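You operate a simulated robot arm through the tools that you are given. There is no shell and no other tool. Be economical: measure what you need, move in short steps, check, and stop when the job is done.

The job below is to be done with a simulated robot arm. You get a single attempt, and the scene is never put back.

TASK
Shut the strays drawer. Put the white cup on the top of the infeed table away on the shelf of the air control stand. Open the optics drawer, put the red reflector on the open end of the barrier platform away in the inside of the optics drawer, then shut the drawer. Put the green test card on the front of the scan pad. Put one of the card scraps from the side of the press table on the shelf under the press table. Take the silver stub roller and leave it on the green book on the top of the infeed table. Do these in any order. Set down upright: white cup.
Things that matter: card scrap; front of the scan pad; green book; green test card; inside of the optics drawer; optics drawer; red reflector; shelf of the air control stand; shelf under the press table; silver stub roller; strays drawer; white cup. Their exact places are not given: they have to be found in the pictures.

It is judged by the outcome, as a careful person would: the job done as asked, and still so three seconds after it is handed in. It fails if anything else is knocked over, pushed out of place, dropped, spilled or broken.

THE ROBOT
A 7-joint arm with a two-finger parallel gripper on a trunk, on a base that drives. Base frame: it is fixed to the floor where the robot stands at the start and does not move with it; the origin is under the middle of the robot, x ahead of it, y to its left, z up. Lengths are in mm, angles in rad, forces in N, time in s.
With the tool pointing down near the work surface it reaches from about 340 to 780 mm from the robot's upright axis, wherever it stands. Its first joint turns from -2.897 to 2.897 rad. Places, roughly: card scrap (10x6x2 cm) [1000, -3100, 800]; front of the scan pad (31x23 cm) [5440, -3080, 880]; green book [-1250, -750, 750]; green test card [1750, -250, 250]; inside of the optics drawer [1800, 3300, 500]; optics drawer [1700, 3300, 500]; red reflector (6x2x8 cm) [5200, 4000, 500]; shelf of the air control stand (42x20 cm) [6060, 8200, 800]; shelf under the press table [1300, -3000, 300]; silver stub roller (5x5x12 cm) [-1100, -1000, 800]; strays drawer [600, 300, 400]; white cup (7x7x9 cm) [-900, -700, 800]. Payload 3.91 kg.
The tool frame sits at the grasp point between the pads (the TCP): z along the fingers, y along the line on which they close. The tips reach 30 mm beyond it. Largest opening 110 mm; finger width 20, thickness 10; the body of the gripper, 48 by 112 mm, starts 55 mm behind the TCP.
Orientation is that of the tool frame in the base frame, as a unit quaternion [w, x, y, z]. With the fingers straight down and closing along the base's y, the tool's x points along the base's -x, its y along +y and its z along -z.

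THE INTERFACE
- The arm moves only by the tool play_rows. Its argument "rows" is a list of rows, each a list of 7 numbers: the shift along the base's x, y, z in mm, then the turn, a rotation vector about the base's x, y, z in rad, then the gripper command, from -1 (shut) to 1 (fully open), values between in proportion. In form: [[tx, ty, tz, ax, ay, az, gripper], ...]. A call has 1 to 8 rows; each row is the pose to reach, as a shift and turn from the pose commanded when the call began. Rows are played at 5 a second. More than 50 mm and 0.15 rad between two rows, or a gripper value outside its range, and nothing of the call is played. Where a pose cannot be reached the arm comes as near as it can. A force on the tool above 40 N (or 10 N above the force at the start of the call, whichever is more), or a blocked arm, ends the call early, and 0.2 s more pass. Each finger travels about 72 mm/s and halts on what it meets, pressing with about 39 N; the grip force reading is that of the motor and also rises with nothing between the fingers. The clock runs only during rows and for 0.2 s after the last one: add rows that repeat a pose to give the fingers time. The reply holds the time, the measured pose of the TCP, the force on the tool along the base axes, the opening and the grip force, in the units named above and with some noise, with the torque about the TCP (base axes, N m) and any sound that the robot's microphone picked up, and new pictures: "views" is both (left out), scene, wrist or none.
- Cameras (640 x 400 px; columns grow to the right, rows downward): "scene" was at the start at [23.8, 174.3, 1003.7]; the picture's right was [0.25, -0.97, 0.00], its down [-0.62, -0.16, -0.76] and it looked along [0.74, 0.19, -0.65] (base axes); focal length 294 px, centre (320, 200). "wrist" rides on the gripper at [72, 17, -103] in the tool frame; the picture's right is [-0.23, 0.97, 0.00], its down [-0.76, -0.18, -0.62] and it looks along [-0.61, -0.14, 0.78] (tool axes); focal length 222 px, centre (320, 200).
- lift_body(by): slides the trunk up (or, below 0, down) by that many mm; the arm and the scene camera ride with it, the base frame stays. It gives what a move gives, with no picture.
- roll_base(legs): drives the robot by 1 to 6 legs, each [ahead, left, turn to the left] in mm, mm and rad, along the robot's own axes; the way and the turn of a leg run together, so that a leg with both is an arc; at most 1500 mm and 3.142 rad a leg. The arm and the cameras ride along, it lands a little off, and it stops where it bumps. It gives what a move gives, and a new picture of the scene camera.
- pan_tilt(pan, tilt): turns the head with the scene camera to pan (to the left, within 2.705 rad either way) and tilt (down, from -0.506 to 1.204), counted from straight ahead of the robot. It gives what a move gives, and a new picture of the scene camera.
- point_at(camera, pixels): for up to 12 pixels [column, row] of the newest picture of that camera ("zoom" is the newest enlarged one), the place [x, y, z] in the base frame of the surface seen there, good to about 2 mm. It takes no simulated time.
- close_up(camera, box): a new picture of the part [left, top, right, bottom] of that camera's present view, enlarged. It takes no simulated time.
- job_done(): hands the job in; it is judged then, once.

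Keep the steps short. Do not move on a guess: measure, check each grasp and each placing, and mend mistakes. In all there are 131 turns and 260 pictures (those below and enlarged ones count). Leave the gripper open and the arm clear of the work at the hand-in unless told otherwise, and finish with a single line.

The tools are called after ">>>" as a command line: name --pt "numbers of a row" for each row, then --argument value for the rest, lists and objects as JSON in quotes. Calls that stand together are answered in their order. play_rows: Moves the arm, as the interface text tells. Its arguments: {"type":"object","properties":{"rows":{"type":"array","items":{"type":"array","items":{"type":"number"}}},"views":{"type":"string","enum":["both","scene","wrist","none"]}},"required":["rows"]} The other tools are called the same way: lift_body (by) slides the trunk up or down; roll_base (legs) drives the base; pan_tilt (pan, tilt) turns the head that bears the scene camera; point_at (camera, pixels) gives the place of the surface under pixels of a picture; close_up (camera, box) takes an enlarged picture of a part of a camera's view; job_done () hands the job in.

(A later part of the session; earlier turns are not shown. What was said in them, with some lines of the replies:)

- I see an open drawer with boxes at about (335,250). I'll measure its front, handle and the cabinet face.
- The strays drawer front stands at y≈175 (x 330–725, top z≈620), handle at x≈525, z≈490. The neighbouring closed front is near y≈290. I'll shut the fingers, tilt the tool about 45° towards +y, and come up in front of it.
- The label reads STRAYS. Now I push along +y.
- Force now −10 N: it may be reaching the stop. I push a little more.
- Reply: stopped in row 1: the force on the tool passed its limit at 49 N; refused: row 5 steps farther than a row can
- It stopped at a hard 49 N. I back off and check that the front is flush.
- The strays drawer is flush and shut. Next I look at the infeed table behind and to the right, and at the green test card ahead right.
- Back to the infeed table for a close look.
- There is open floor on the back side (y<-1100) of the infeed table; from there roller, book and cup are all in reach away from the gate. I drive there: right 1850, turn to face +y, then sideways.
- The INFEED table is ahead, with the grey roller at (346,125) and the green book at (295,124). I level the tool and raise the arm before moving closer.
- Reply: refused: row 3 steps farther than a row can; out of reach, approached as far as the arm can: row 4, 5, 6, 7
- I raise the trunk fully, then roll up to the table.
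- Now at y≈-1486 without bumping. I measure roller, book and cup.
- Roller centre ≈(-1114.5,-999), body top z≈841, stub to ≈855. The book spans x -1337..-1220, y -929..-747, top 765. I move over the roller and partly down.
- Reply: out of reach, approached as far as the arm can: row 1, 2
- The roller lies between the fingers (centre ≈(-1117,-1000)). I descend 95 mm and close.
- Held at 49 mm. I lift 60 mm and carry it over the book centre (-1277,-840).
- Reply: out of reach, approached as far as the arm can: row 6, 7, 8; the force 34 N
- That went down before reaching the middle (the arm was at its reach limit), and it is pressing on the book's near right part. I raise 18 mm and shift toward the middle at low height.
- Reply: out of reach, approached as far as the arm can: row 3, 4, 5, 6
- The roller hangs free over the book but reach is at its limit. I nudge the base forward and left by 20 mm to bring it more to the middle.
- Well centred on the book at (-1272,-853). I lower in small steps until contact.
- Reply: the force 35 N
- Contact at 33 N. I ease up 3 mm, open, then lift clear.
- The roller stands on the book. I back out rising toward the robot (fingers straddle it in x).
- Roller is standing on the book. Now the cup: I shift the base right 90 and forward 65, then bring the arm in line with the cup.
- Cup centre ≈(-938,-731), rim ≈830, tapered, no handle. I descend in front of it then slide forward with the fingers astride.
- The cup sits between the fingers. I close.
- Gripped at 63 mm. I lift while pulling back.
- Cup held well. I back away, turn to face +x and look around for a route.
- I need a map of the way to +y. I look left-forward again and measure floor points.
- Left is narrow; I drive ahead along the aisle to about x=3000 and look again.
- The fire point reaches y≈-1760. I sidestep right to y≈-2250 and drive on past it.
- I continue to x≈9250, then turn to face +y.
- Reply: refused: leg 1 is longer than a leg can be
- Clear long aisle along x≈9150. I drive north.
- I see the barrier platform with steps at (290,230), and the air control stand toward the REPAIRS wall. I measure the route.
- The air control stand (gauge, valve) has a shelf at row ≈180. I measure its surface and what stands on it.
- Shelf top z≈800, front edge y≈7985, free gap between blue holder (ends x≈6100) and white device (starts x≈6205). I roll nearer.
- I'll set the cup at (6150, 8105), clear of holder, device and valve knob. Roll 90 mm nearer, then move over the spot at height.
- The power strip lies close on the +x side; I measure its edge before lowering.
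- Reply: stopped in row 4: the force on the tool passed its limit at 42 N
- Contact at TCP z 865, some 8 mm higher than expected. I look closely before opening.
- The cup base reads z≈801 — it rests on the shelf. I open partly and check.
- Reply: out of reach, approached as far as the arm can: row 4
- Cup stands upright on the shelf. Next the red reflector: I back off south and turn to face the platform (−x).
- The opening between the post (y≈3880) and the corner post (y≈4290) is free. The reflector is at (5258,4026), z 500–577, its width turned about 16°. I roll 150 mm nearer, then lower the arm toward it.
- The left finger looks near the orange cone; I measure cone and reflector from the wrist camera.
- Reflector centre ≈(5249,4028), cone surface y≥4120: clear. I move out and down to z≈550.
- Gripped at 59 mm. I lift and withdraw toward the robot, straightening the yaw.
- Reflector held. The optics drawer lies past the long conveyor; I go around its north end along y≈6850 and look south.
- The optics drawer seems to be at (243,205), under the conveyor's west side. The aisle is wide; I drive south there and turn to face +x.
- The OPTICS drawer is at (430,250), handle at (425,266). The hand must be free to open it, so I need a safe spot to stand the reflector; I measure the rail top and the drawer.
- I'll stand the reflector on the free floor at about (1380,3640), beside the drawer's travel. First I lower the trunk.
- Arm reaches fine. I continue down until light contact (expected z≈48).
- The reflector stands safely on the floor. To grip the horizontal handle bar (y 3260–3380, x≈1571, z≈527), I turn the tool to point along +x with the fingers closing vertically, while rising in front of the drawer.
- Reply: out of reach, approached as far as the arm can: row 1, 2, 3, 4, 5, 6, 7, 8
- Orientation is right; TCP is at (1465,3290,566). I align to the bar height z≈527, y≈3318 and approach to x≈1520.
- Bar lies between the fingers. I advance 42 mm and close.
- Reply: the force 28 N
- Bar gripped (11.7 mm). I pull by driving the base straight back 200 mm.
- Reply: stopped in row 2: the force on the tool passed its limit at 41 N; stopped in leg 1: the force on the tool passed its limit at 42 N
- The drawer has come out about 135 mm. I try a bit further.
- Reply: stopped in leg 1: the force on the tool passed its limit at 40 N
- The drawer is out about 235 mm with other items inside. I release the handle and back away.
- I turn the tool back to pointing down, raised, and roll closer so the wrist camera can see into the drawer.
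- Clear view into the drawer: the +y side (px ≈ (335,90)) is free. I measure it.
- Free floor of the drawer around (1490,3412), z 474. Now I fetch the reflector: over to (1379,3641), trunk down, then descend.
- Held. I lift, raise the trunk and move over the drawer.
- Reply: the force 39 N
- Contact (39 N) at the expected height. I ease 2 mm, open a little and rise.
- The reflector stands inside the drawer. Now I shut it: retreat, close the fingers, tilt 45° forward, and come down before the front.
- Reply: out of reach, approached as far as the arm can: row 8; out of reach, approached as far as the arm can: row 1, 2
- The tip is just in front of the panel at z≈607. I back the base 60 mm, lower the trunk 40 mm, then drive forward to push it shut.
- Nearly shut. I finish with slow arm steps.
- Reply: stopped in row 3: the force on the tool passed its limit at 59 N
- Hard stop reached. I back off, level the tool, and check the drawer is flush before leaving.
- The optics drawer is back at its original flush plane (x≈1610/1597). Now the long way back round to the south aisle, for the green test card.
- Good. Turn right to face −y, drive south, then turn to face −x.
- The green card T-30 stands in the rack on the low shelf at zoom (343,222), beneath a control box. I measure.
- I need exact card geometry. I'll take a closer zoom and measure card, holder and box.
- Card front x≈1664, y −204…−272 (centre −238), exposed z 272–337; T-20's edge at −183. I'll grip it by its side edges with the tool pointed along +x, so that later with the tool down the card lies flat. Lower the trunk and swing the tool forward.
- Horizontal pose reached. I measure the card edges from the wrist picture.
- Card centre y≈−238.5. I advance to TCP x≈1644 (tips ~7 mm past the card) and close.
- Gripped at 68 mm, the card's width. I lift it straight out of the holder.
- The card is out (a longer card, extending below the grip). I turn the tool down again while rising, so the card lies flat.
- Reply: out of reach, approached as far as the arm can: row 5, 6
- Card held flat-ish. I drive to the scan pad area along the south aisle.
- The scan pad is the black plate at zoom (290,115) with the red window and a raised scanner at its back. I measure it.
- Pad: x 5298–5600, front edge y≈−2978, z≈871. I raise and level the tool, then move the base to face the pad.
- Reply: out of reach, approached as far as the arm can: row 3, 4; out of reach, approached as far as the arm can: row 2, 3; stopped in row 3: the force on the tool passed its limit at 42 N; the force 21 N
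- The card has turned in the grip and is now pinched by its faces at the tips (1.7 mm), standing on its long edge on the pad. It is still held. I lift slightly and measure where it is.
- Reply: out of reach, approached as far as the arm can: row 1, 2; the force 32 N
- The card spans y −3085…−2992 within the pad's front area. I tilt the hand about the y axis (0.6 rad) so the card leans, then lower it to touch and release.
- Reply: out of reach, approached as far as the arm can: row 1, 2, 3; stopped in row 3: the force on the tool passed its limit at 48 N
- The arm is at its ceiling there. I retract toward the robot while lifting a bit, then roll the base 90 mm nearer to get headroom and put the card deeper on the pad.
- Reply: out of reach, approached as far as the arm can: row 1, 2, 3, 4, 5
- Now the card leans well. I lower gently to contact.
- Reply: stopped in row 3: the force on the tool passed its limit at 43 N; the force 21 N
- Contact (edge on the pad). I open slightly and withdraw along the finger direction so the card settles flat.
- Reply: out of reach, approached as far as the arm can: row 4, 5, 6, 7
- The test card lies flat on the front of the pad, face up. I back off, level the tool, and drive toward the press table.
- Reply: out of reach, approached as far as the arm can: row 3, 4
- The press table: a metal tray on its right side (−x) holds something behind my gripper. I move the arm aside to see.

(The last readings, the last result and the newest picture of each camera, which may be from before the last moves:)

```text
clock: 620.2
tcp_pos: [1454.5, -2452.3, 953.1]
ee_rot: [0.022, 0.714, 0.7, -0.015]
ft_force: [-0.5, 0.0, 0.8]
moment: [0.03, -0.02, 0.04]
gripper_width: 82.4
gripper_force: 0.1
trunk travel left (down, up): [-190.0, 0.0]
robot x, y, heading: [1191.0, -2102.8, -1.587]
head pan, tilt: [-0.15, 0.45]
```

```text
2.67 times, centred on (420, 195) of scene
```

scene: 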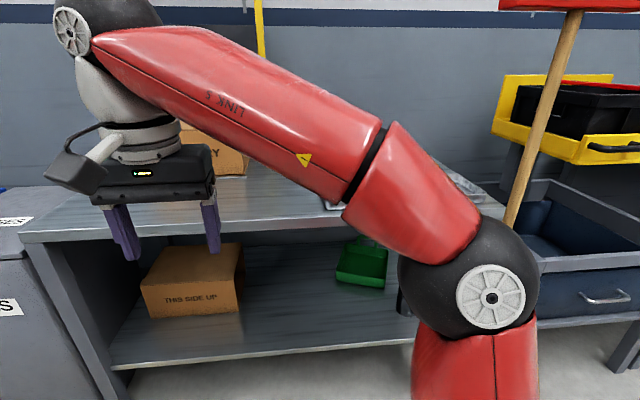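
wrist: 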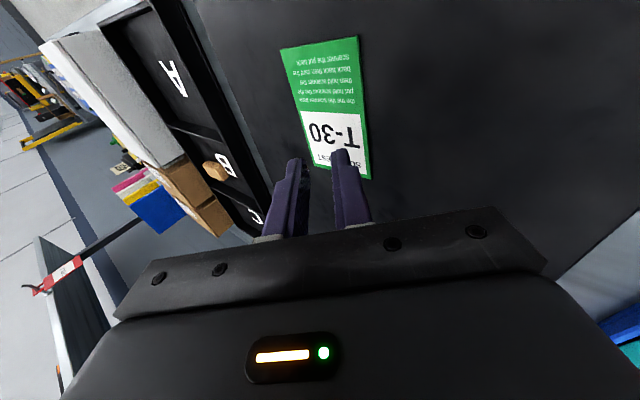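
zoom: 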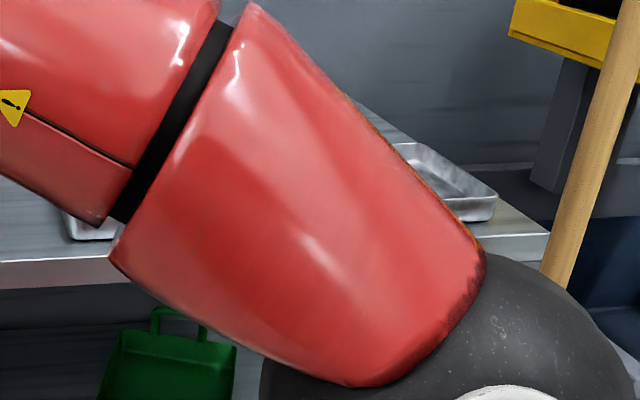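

The elbow blocks the view. I return the arm to centre and shift the base to x≈800 so the tray appears on the left.

>>> play_rows --pt "-45 -5 0 0 0 0 0.5" --pt "-90 -10 0 0 0 0 0.5" --pt "-135 -15 0 0 0 0 0.5" --pt "-180 -25 0 0 0 0 0.5" --pt "-220 -30 0 0 0 0 0.5" --pt "-250 -30 0 0 0 0 0.5" --views "none"

>>> roll_base --legs '[[0, -330, 0.015]]'

>>> pan_tilt --pan 0.15 --tilt 0.5

>>> close_up --camera "scene" --box '[200, 60, 480, 260]'

```text
clock: 621.6
tcp_pos: [1204.6, -2484.4, 954.2]
ee_rot: [0.022, 0.714, 0.7, -0.015]
ft_force: [0.6, -0.5, 0.3]
moment: [0.0, 0.02, 0.0]
gripper_width: 82.5
gripper_force: 0.1
trunk travel left (down, up): [-190.0, 0.0]
robot x, y, heading: [1192.0, -2100.4, -1.583]
head pan, tilt: [-0.15, 0.45]
```

```text
clock: 623.7
tcp_pos: [883.1, -2480.6, 954.6]
ee_rot: [0.022, 0.71, 0.704, -0.015]
ft_force: [0.6, -0.1, -0.6]
moment: [0.02, -0.01, 0.0]
gripper_width: 82.1
gripper_force: 0.1
trunk travel left (down, up): [-190.0, 0.0]
robot x, y, heading: [861.9, -2101.7, -1.576]
head pan, tilt: [-0.15, 0.45]
```

scene: 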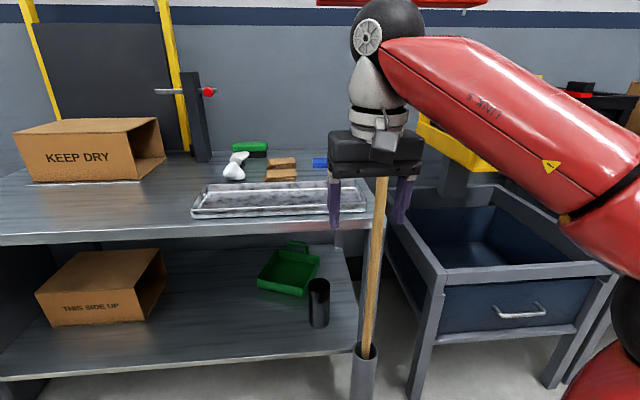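

```text
clock: 624.5
tcp_pos: [881.9, -2482.2, 954.2]
ee_rot: [0.023, 0.709, 0.704, -0.014]
ft_force: [-0.3, -0.8, 0.0]
moment: [0.02, 0.02, -0.02]
gripper_width: 82.5
gripper_force: 0.2
trunk travel left (down, up): [-190.0, 0.0]
robot x, y, heading: [861.8, -2100.8, -1.577]
head pan, tilt: [0.15, 0.499]
```

scene: 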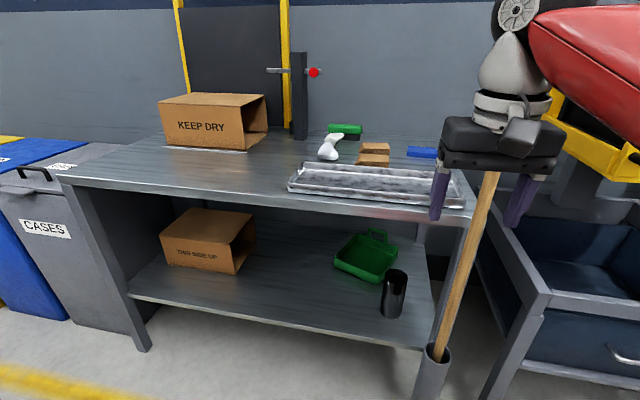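

```text
2.00 times, centred on (340, 160) of scene
```

zoom: 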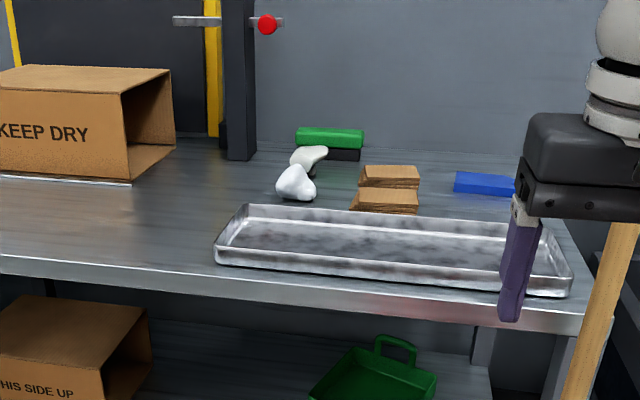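

The scraps are two brown card pieces at zoom (388,178) and (385,200), behind the tray. I measure scraps, tray, and the under-shelf.

>>> point_at --camera "zoom" --pixels '[[385, 193], [352, 205], [417, 207], [362, 190], [417, 192], [390, 172], [362, 183], [418, 185], [325, 208], [380, 245], [380, 280], [310, 185]]'

>>> point_at --camera "scene" --pixels '[[300, 270], [280, 290], [330, 300], [300, 310], [300, 230], [230, 290], [340, 200], [250, 195], [340, 315], [340, 235], [365, 260], [240, 250]]'

```text
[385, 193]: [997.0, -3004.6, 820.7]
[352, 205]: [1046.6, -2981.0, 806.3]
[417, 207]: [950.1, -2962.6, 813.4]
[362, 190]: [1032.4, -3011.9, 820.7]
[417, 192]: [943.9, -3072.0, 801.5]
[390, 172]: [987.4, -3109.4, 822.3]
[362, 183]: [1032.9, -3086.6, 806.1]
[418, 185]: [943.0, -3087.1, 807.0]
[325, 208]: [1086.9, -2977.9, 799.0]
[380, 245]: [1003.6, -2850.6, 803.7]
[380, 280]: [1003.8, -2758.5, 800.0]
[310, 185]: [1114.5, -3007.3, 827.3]
```

```text
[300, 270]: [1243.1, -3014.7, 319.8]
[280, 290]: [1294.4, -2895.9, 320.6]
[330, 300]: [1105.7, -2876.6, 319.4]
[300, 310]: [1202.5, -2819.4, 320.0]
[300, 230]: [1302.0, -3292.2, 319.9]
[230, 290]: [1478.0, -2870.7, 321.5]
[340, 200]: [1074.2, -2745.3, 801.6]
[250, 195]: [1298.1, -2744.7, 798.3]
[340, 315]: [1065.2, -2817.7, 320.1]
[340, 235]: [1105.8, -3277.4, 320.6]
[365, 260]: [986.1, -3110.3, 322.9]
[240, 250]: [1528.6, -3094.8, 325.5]
```

Scrap nearest: centre ≈(998,−2990), 96 mm long along x, z 800–821. I'll grip it by its ends with the tool pitched ~45° forward and place it on the under-shelf (z 320) at the same pitch so it stays flat. Position the base first.

>>> roll_base --legs '[[200, 120, 0.005]]'

>>> play_rows --pt "0 -36 -9 -0.133 0 0 1" --pt "0 -72 -18 -0.266 0 0 1" --pt "-2 -108 -27 -0.4 0 0 1" --pt "-4 -144 -36 -0.533 0 0 1" --pt "-6 -180 -45 -0.666 0 0 1" --pt "-8 -215 -50 -0.8 0 0 1" --pt "-8 -215 -50 -0.8 0 0 1"

```text
clock: 626.3
tcp_pos: [1005.8, -2681.8, 953.4]
ee_rot: [0.022, 0.707, 0.707, -0.015]
ft_force: [-0.5, -0.8, 0.8]
moment: [0.01, -0.01, -0.01]
gripper_width: 82.4
gripper_force: 0.1
trunk travel left (down, up): [-190.0, 0.0]
robot x, y, heading: [982.2, -2303.7, -1.564]
head pan, tilt: [0.15, 0.499]
```

scene: 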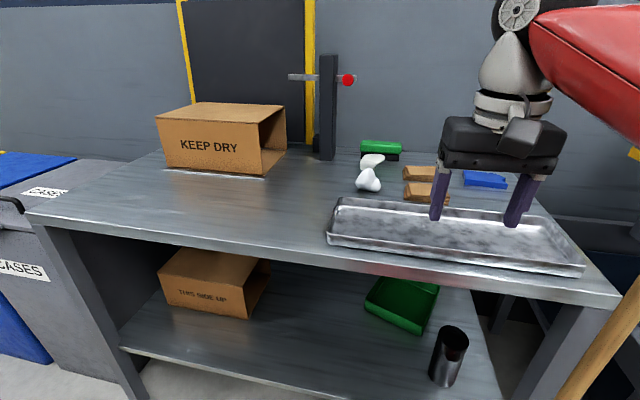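

```text
clock: 627.9
tcp_pos: [998.3, -2897.1, 903.7]
ee_rot: [0.296, 0.642, 0.646, -0.289]
ft_force: [0.0, -0.4, 0.0]
moment: [0.02, 0.01, 0.0]
gripper_width: 109.8
gripper_force: 0.0
trunk travel left (down, up): [-190.0, 0.0]
robot x, y, heading: [983.4, -2304.1, -1.565]
head pan, tilt: [0.15, 0.499]
```

scene: 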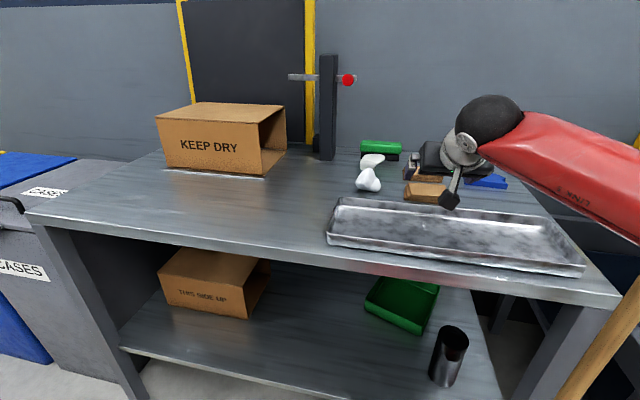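
wrist: 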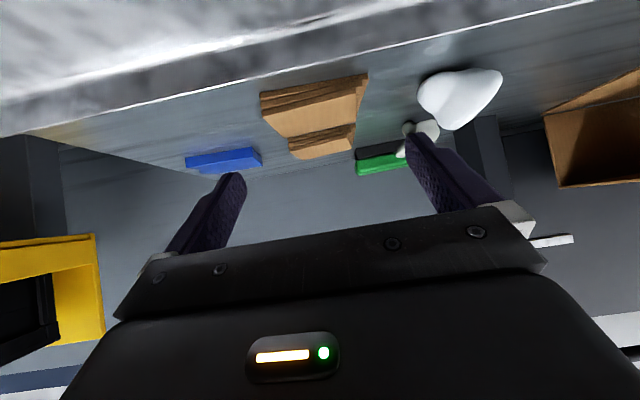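

>>> close_up --camera "wrist" --box '[220, 50, 440, 190]'

>>> point_at --camera "wrist" --pixels '[[264, 110], [366, 85], [272, 130], [356, 112], [315, 115], [310, 125], [320, 100], [313, 93], [290, 146], [352, 132], [405, 125], [255, 155]]'

```text
2.86 times, centred on (330, 120) of wrist
```

zoom: 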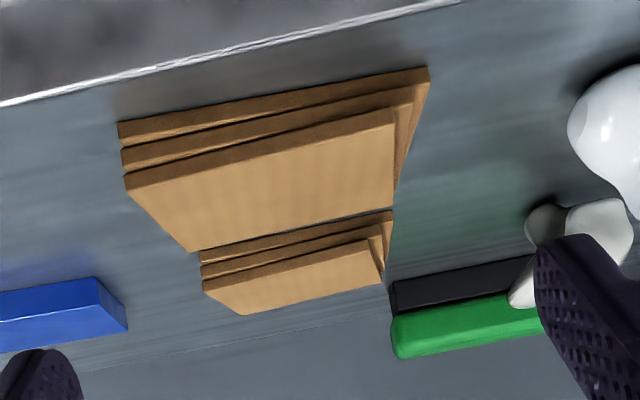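

```text
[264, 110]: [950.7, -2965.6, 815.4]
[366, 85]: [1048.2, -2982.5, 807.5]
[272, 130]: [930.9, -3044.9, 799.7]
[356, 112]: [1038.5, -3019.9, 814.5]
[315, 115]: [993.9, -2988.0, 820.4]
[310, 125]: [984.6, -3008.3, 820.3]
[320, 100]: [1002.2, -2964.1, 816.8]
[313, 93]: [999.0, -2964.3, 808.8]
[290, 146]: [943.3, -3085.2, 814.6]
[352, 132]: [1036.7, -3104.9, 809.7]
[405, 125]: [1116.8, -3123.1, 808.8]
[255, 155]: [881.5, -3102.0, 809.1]
```

The scrap is a fanned stack turned by −0.17 rad: centre ≈(994,−3003), about 99 mm long. I turn the hand by −0.17 about z and go to a pre-grasp 60 mm short to check clearance.

>>> play_rows --pt "3 -20 -15 0 0 -0.09 1" --pt "6 -41 -32 0 0 -0.17 1" --pt "6 -41 -32 0 0 -0.17 1" --views "wrist"

>>> point_at --camera "wrist" --pixels '[[240, 180], [412, 150], [330, 140]]'

>>> close_up --camera "wrist" --box '[200, 60, 460, 220]'

```text
clock: 628.7
tcp_pos: [1004.9, -2938.5, 870.9]
ee_rot: [0.269, 0.695, 0.589, -0.313]
ft_force: [0.0, -0.5, -0.1]
moment: [-0.03, 0.01, 0.0]
gripper_width: 110.1
gripper_force: 0.0
trunk travel left (down, up): [-190.0, 0.0]
robot x, y, heading: [984.8, -2300.7, -1.56]
head pan, tilt: [0.15, 0.499]
```

wrist: 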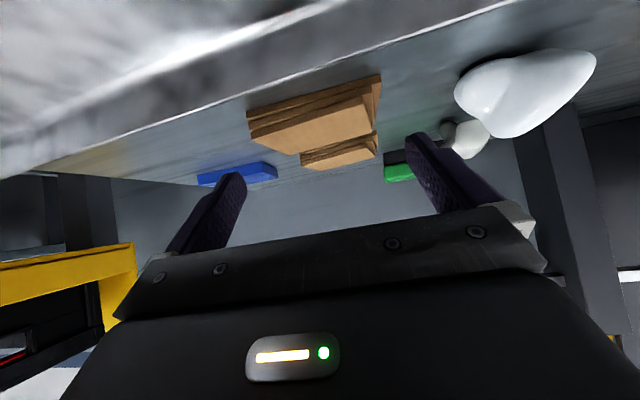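

```text
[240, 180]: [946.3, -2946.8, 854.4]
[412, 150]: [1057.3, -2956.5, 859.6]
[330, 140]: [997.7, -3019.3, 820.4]
```

```text
2.46 times, centred on (330, 140) of wrist
```

zoom: 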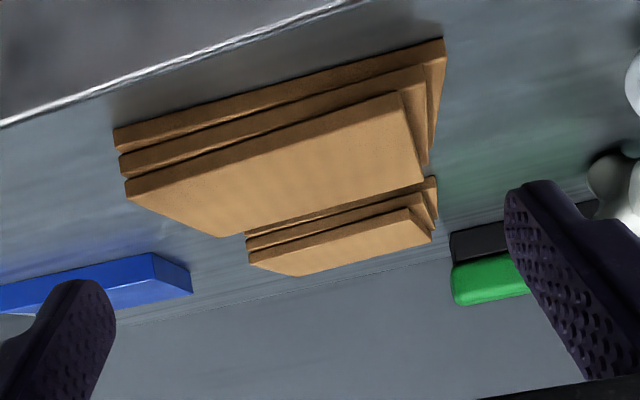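

Centred within a millimetre. I advance 58 mm along the fingers and close.

>>> play_rows --pt "-3 -18 -16 0 0 0 1" --pt "-5.5 -32 -29 0 0 0 1" --pt "-7.3 -43 -38 0 0 0 1" --pt "-7.3 -43 -38 0 0 0 1" --pt "-7.3 -43 -38 0 0 0 0" --pt "-7.3 -43 -38 0 0 0 -1" --pt "-7.3 -43 -38 0 0 0 -1"

>>> close_up --camera "wrist" --box '[200, 60, 460, 220]'

```text
clock: 630.3
tcp_pos: [996.7, -2981.4, 834.1]
ee_rot: [0.27, 0.695, 0.589, -0.313]
ft_force: [0.3, 0.2, 1.3]
moment: [-0.02, -0.06, 0.04]
gripper_width: 96.3
gripper_force: 38.8
trunk travel left (down, up): [-190.0, 0.0]
robot x, y, heading: [987.8, -2302.1, -1.564]
head pan, tilt: [0.15, 0.499]
```

scene: 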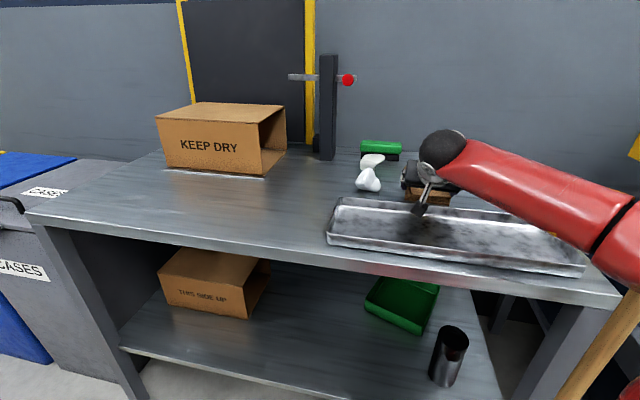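
wrist: 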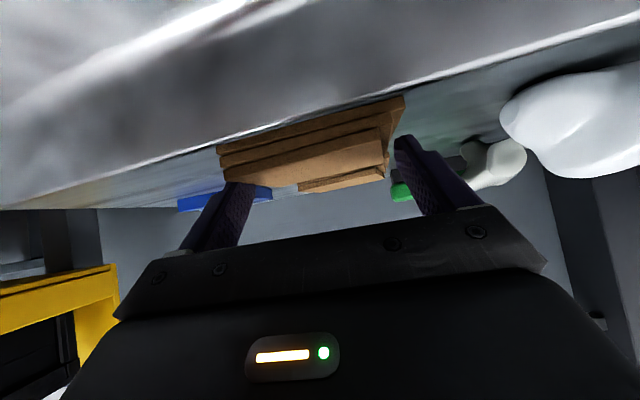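

```text
2.46 times, centred on (330, 140) of wrist
```

zoom: 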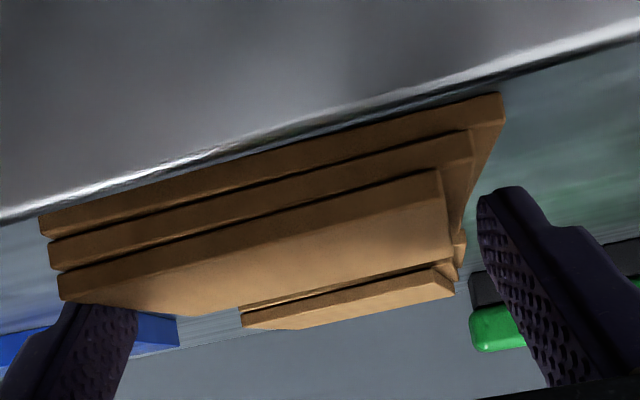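

Stopped at 96 mm: gripped. I lift straight up 60 mm and check.

>>> play_rows --pt "0 0 15 0 0 0 -1" --pt "0 5 35 0 0 0 -1" --pt "0 15 55 0 0 0 -1" --pt "0 40 70 0 0 0 -1"

```text
clock: 631.3
tcp_pos: [996.1, -2941.3, 904.3]
ee_rot: [0.27, 0.695, 0.588, -0.313]
ft_force: [-0.4, -0.2, -0.9]
moment: [0.01, -0.06, 0.0]
gripper_width: 96.1
gripper_force: 39.3
trunk travel left (down, up): [-190.0, 0.0]
robot x, y, heading: [983.5, -2300.2, -1.563]
head pan, tilt: [0.15, 0.499]
```

scene: 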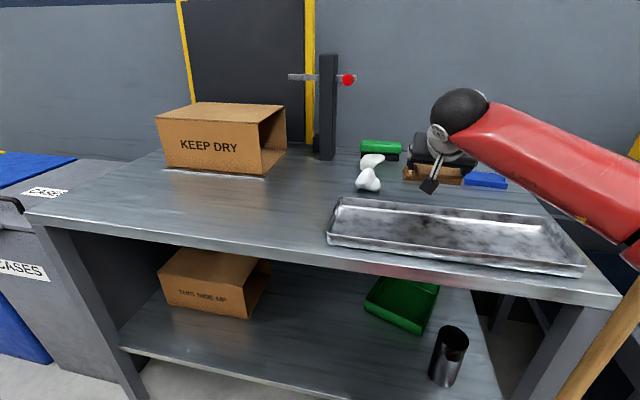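
wrist: 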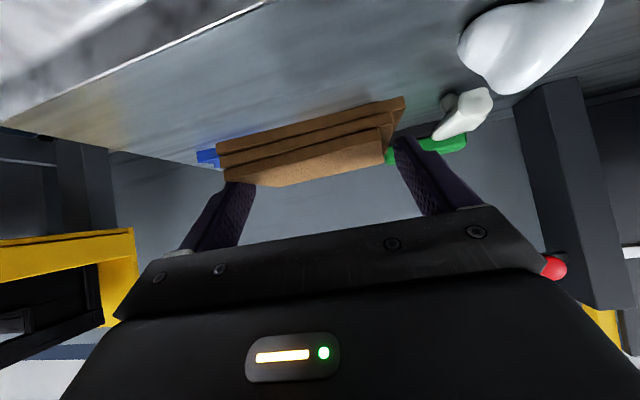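

The scrap is held flat. I back out, shift toward the free shelf spot at x≈1215, lower the trunk and arm in front of the table.

>>> roll_base --legs '[[-350, 0, 0], [0, 222, 0]]'

>>> lift_body --by -190

>>> play_rows --pt "0 0 -42 0 0 0 -1" --pt "0 0 -84 0 0 0 -1" --pt "0 0 -126 0 0 0 -1" --pt "0 0 -168 0 0 0 -1" --pt "0 0 -210 0 0 0 -1" --pt "0 0 -252 0 0 0 -1" --pt "0 0 -294 0 0 0 -1"

>>> pan_tilt --pan 0.0 --tilt 0.6

```text
clock: 634.8
tcp_pos: [1216.0, -2591.0, 903.9]
ee_rot: [0.27, 0.695, 0.588, -0.313]
ft_force: [1.1, 0.3, 0.8]
moment: [-0.01, -0.02, 0.03]
gripper_width: 94.0
gripper_force: 38.6
trunk travel left (down, up): [-190.0, 0.0]
robot x, y, heading: [1200.2, -1949.7, -1.567]
head pan, tilt: [0.15, 0.499]
```

scene: 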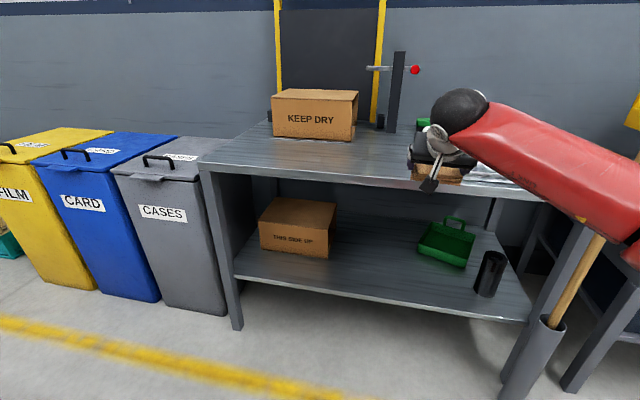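

```text
clock: 636.9
tcp_pos: [1215.6, -2591.1, 714.1]
ee_rot: [0.269, 0.695, 0.588, -0.315]
ft_force: [0.0, -0.2, -0.5]
moment: [-0.02, 0.02, -0.01]
gripper_width: 93.9
gripper_force: 39.3
trunk travel left (down, up): [0.0, 190.0]
robot x, y, heading: [1206.4, -1950.1, -1.57]
head pan, tilt: [0.15, 0.499]
```

```text
clock: 638.5
tcp_pos: [1217.4, -2590.1, 420.0]
ee_rot: [0.269, 0.696, 0.588, -0.313]
ft_force: [0.2, 0.7, -0.6]
moment: [0.0, 0.01, 0.02]
gripper_width: 93.8
gripper_force: 38.8
trunk travel left (down, up): [0.0, 190.0]
robot x, y, heading: [1203.5, -1948.5, -1.566]
head pan, tilt: [0.15, 0.499]
```

scene: 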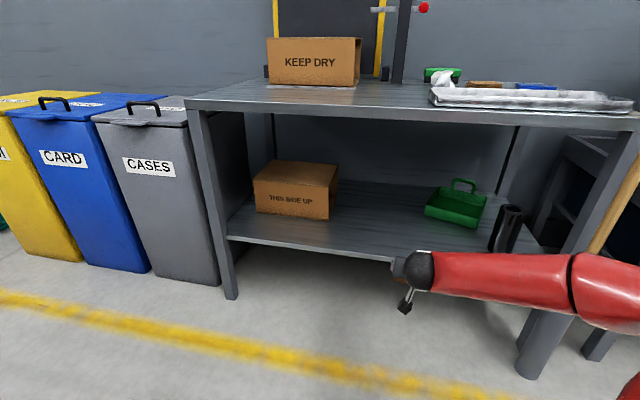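
wrist: 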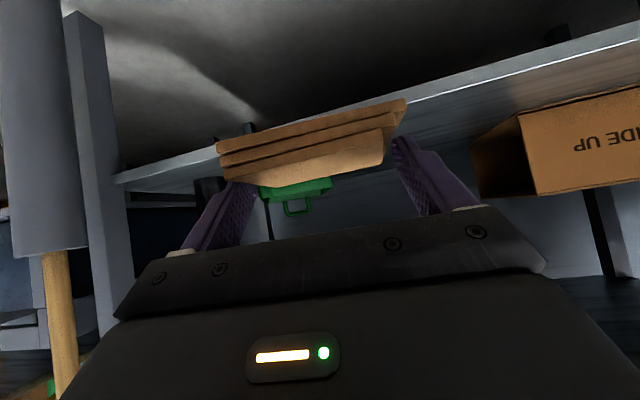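

```text
clock: 639.2
tcp_pos: [1216.2, -2590.8, 421.8]
ee_rot: [0.269, 0.696, 0.588, -0.313]
ft_force: [-0.3, -0.6, 0.4]
moment: [0.01, 0.03, -0.03]
gripper_width: 93.8
gripper_force: 39.1
trunk travel left (down, up): [0.0, 190.0]
robot x, y, heading: [1207.5, -1952.5, -1.566]
head pan, tilt: [0.0, 0.6]
```

scene: 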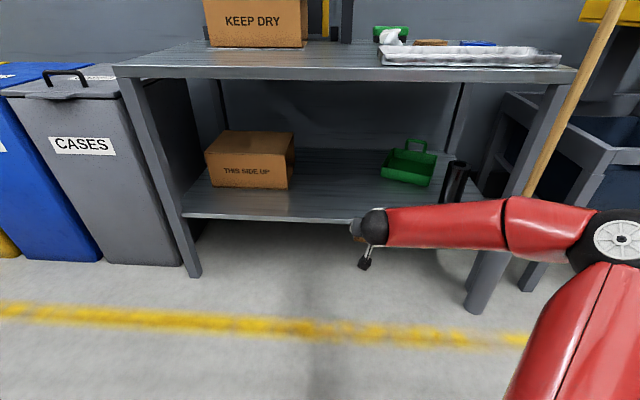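

>>> point_at --camera "scene" --pixels '[[330, 217], [330, 212], [340, 190], [294, 190], [382, 180], [440, 200], [330, 175], [300, 200], [380, 200], [360, 225]]'

>>> point_at --camera "wrist" --pixels '[[222, 148], [405, 102], [300, 165], [228, 172], [384, 140]]'

```text
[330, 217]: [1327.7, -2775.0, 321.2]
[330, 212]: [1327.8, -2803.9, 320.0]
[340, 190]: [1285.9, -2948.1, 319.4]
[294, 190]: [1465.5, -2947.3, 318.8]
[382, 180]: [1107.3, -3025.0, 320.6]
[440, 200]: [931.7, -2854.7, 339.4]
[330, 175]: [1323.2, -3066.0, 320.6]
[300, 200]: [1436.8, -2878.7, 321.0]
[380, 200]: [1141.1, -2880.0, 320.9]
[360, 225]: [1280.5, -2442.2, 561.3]
```

```text
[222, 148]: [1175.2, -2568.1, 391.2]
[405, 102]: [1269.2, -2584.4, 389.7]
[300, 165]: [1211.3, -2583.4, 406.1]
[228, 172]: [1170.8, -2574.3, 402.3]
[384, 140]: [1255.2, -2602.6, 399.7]
```

Shelf front edge y −2775; free from x 1100 to 1450. I roll 270 mm forward so the scrap sits about 80 mm inside the edge, then lower.

>>> roll_base --legs '[[270, 0, 0]]'

>>> play_rows --pt "0 0 -20 0 0 0 -1" --pt "0 0 -40 0 0 0 -1" --pt "0 0 -52 0 0 0 -1" --pt "0 0 -58 0 0 0 -1" --pt "0 0 -62 0 0 0 -1"

```text
clock: 641.1
tcp_pos: [1217.2, -2860.0, 421.1]
ee_rot: [0.269, 0.695, 0.589, -0.313]
ft_force: [0.1, 0.3, 0.0]
moment: [0.01, 0.01, -0.03]
gripper_width: 93.7
gripper_force: 39.0
trunk travel left (down, up): [0.0, 190.0]
robot x, y, heading: [1203.2, -2222.3, -1.565]
head pan, tilt: [0.0, 0.6]
```

scene: 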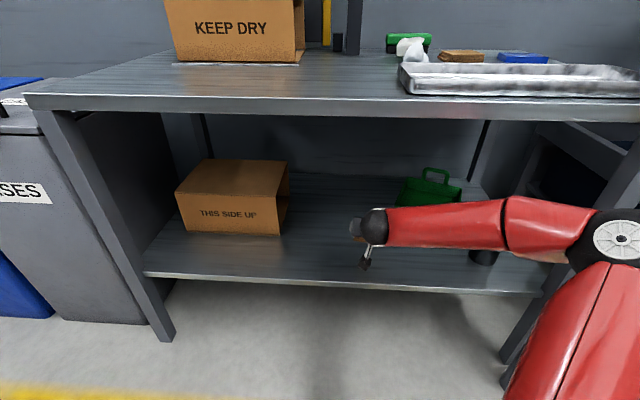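

```text
clock: 642.3
tcp_pos: [1217.6, -2859.9, 358.8]
ee_rot: [0.269, 0.696, 0.587, -0.314]
ft_force: [-0.8, 0.7, -0.7]
moment: [-0.02, 0.01, 0.03]
gripper_width: 93.5
gripper_force: 39.0
trunk travel left (down, up): [0.0, 190.0]
robot x, y, heading: [1205.4, -2219.9, -1.563]
head pan, tilt: [0.0, 0.6]
```

scene: 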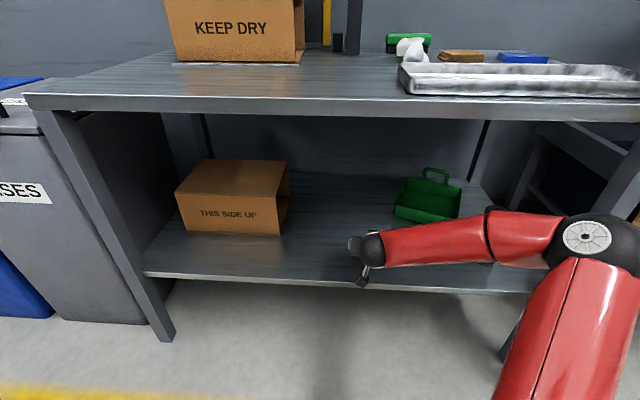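
wrist: 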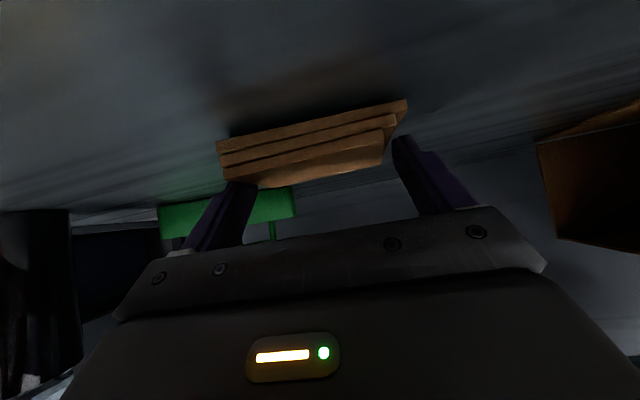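

A few more millimetres to contact.

>>> play_rows --pt "0 0 -3 0 0 0 -1" --pt "0 0 -5 0 0 0 -1" --pt "0 0 -7 0 0 0 -1" --pt "0 0 -9 0 0 0 -1" --views "none"

```text
clock: 643.3
tcp_pos: [1218.3, -2861.3, 353.1]
ee_rot: [0.271, 0.694, 0.588, -0.316]
ft_force: [-0.6, 7.2, 28.9]
moment: [0.24, -0.15, 0.05]
gripper_width: 93.6
gripper_force: 39.0
trunk travel left (down, up): [0.0, 190.0]
robot x, y, heading: [1207.1, -2219.2, -1.566]
head pan, tilt: [0.0, 0.6]
```

Contact at 29 N. I ease up 2 mm, open fully, then withdraw back along the fingers.

>>> play_rows --pt "0 0 3 0 0 0 -1" --pt "0 0 3 0 0 0 1" --pt "0 0 3 0 0 0 1" --pt "0 0 3 0 0 0 1" --pt "2 15 17 0 0 0 1" --pt "6 38 38 0 0 0 1" --pt "10 70 60 0 0 0 1" --pt "10 110 70 0 0 0 1"

>>> roll_base --legs '[[-300, 0, 0]]'

>>> close_up --camera "scene" --box '[200, 120, 480, 300]'

```text
clock: 645.1
tcp_pos: [1228.8, -2750.2, 420.1]
ee_rot: [0.269, 0.696, 0.588, -0.313]
ft_force: [-0.2, 0.2, -0.4]
moment: [-0.04, -0.03, -0.01]
gripper_width: 110.2
gripper_force: 0.1
trunk travel left (down, up): [0.0, 190.0]
robot x, y, heading: [1202.3, -2220.2, -1.563]
head pan, tilt: [0.0, 0.6]
```

scene: 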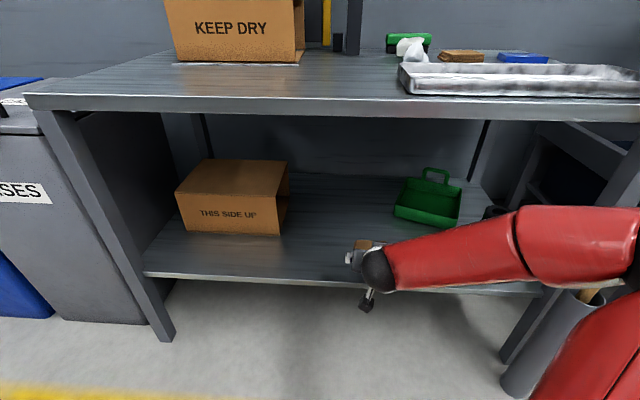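
wrist: 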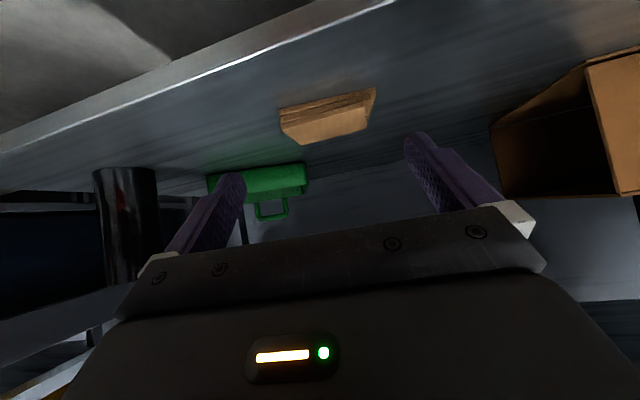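

```text
clock: 647.2
tcp_pos: [1225.3, -2449.6, 420.1]
ee_rot: [0.269, 0.696, 0.588, -0.313]
ft_force: [0.5, -0.1, 0.1]
moment: [0.01, 0.0, 0.02]
gripper_width: 109.7
gripper_force: 0.0
trunk travel left (down, up): [0.0, 190.0]
robot x, y, heading: [1206.3, -1918.5, -1.566]
head pan, tilt: [0.0, 0.6]
```

scene: 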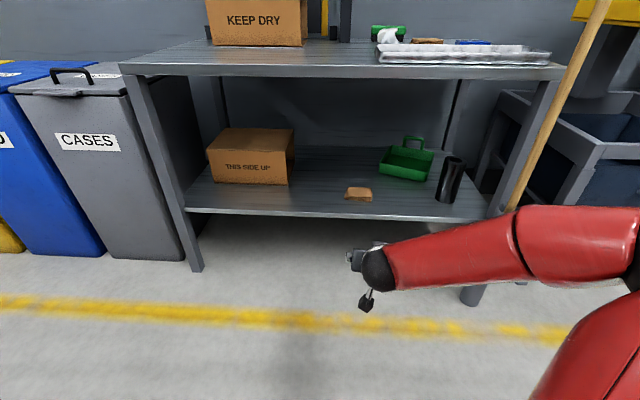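

```text
2.22 times, centred on (340, 210) of scene
```

zoom: 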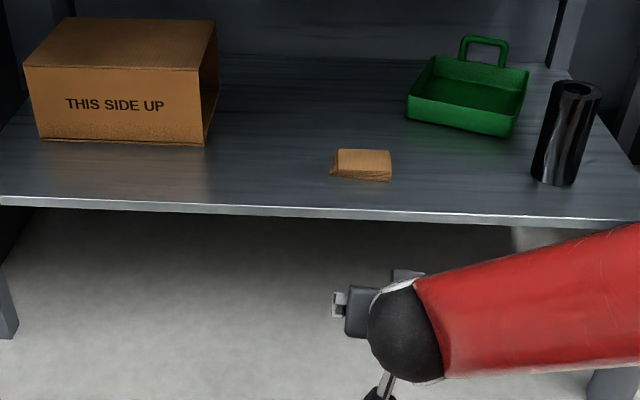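

The scrap lies flat on the under-shelf. Everything asked is done, the gripper is open and the arm is clear, so I hand in.

>>> job_done

```text
The job is handed in.
```

All six jobs are done and handed in: both drawers are shut, the white cup is upright on the air control stand shelf, the red reflector is inside the optics drawer, the green test card is flat on the front of the scan pad, one card scrap is on the shelf under the press table, and the silver stub roller is standing on the green book.
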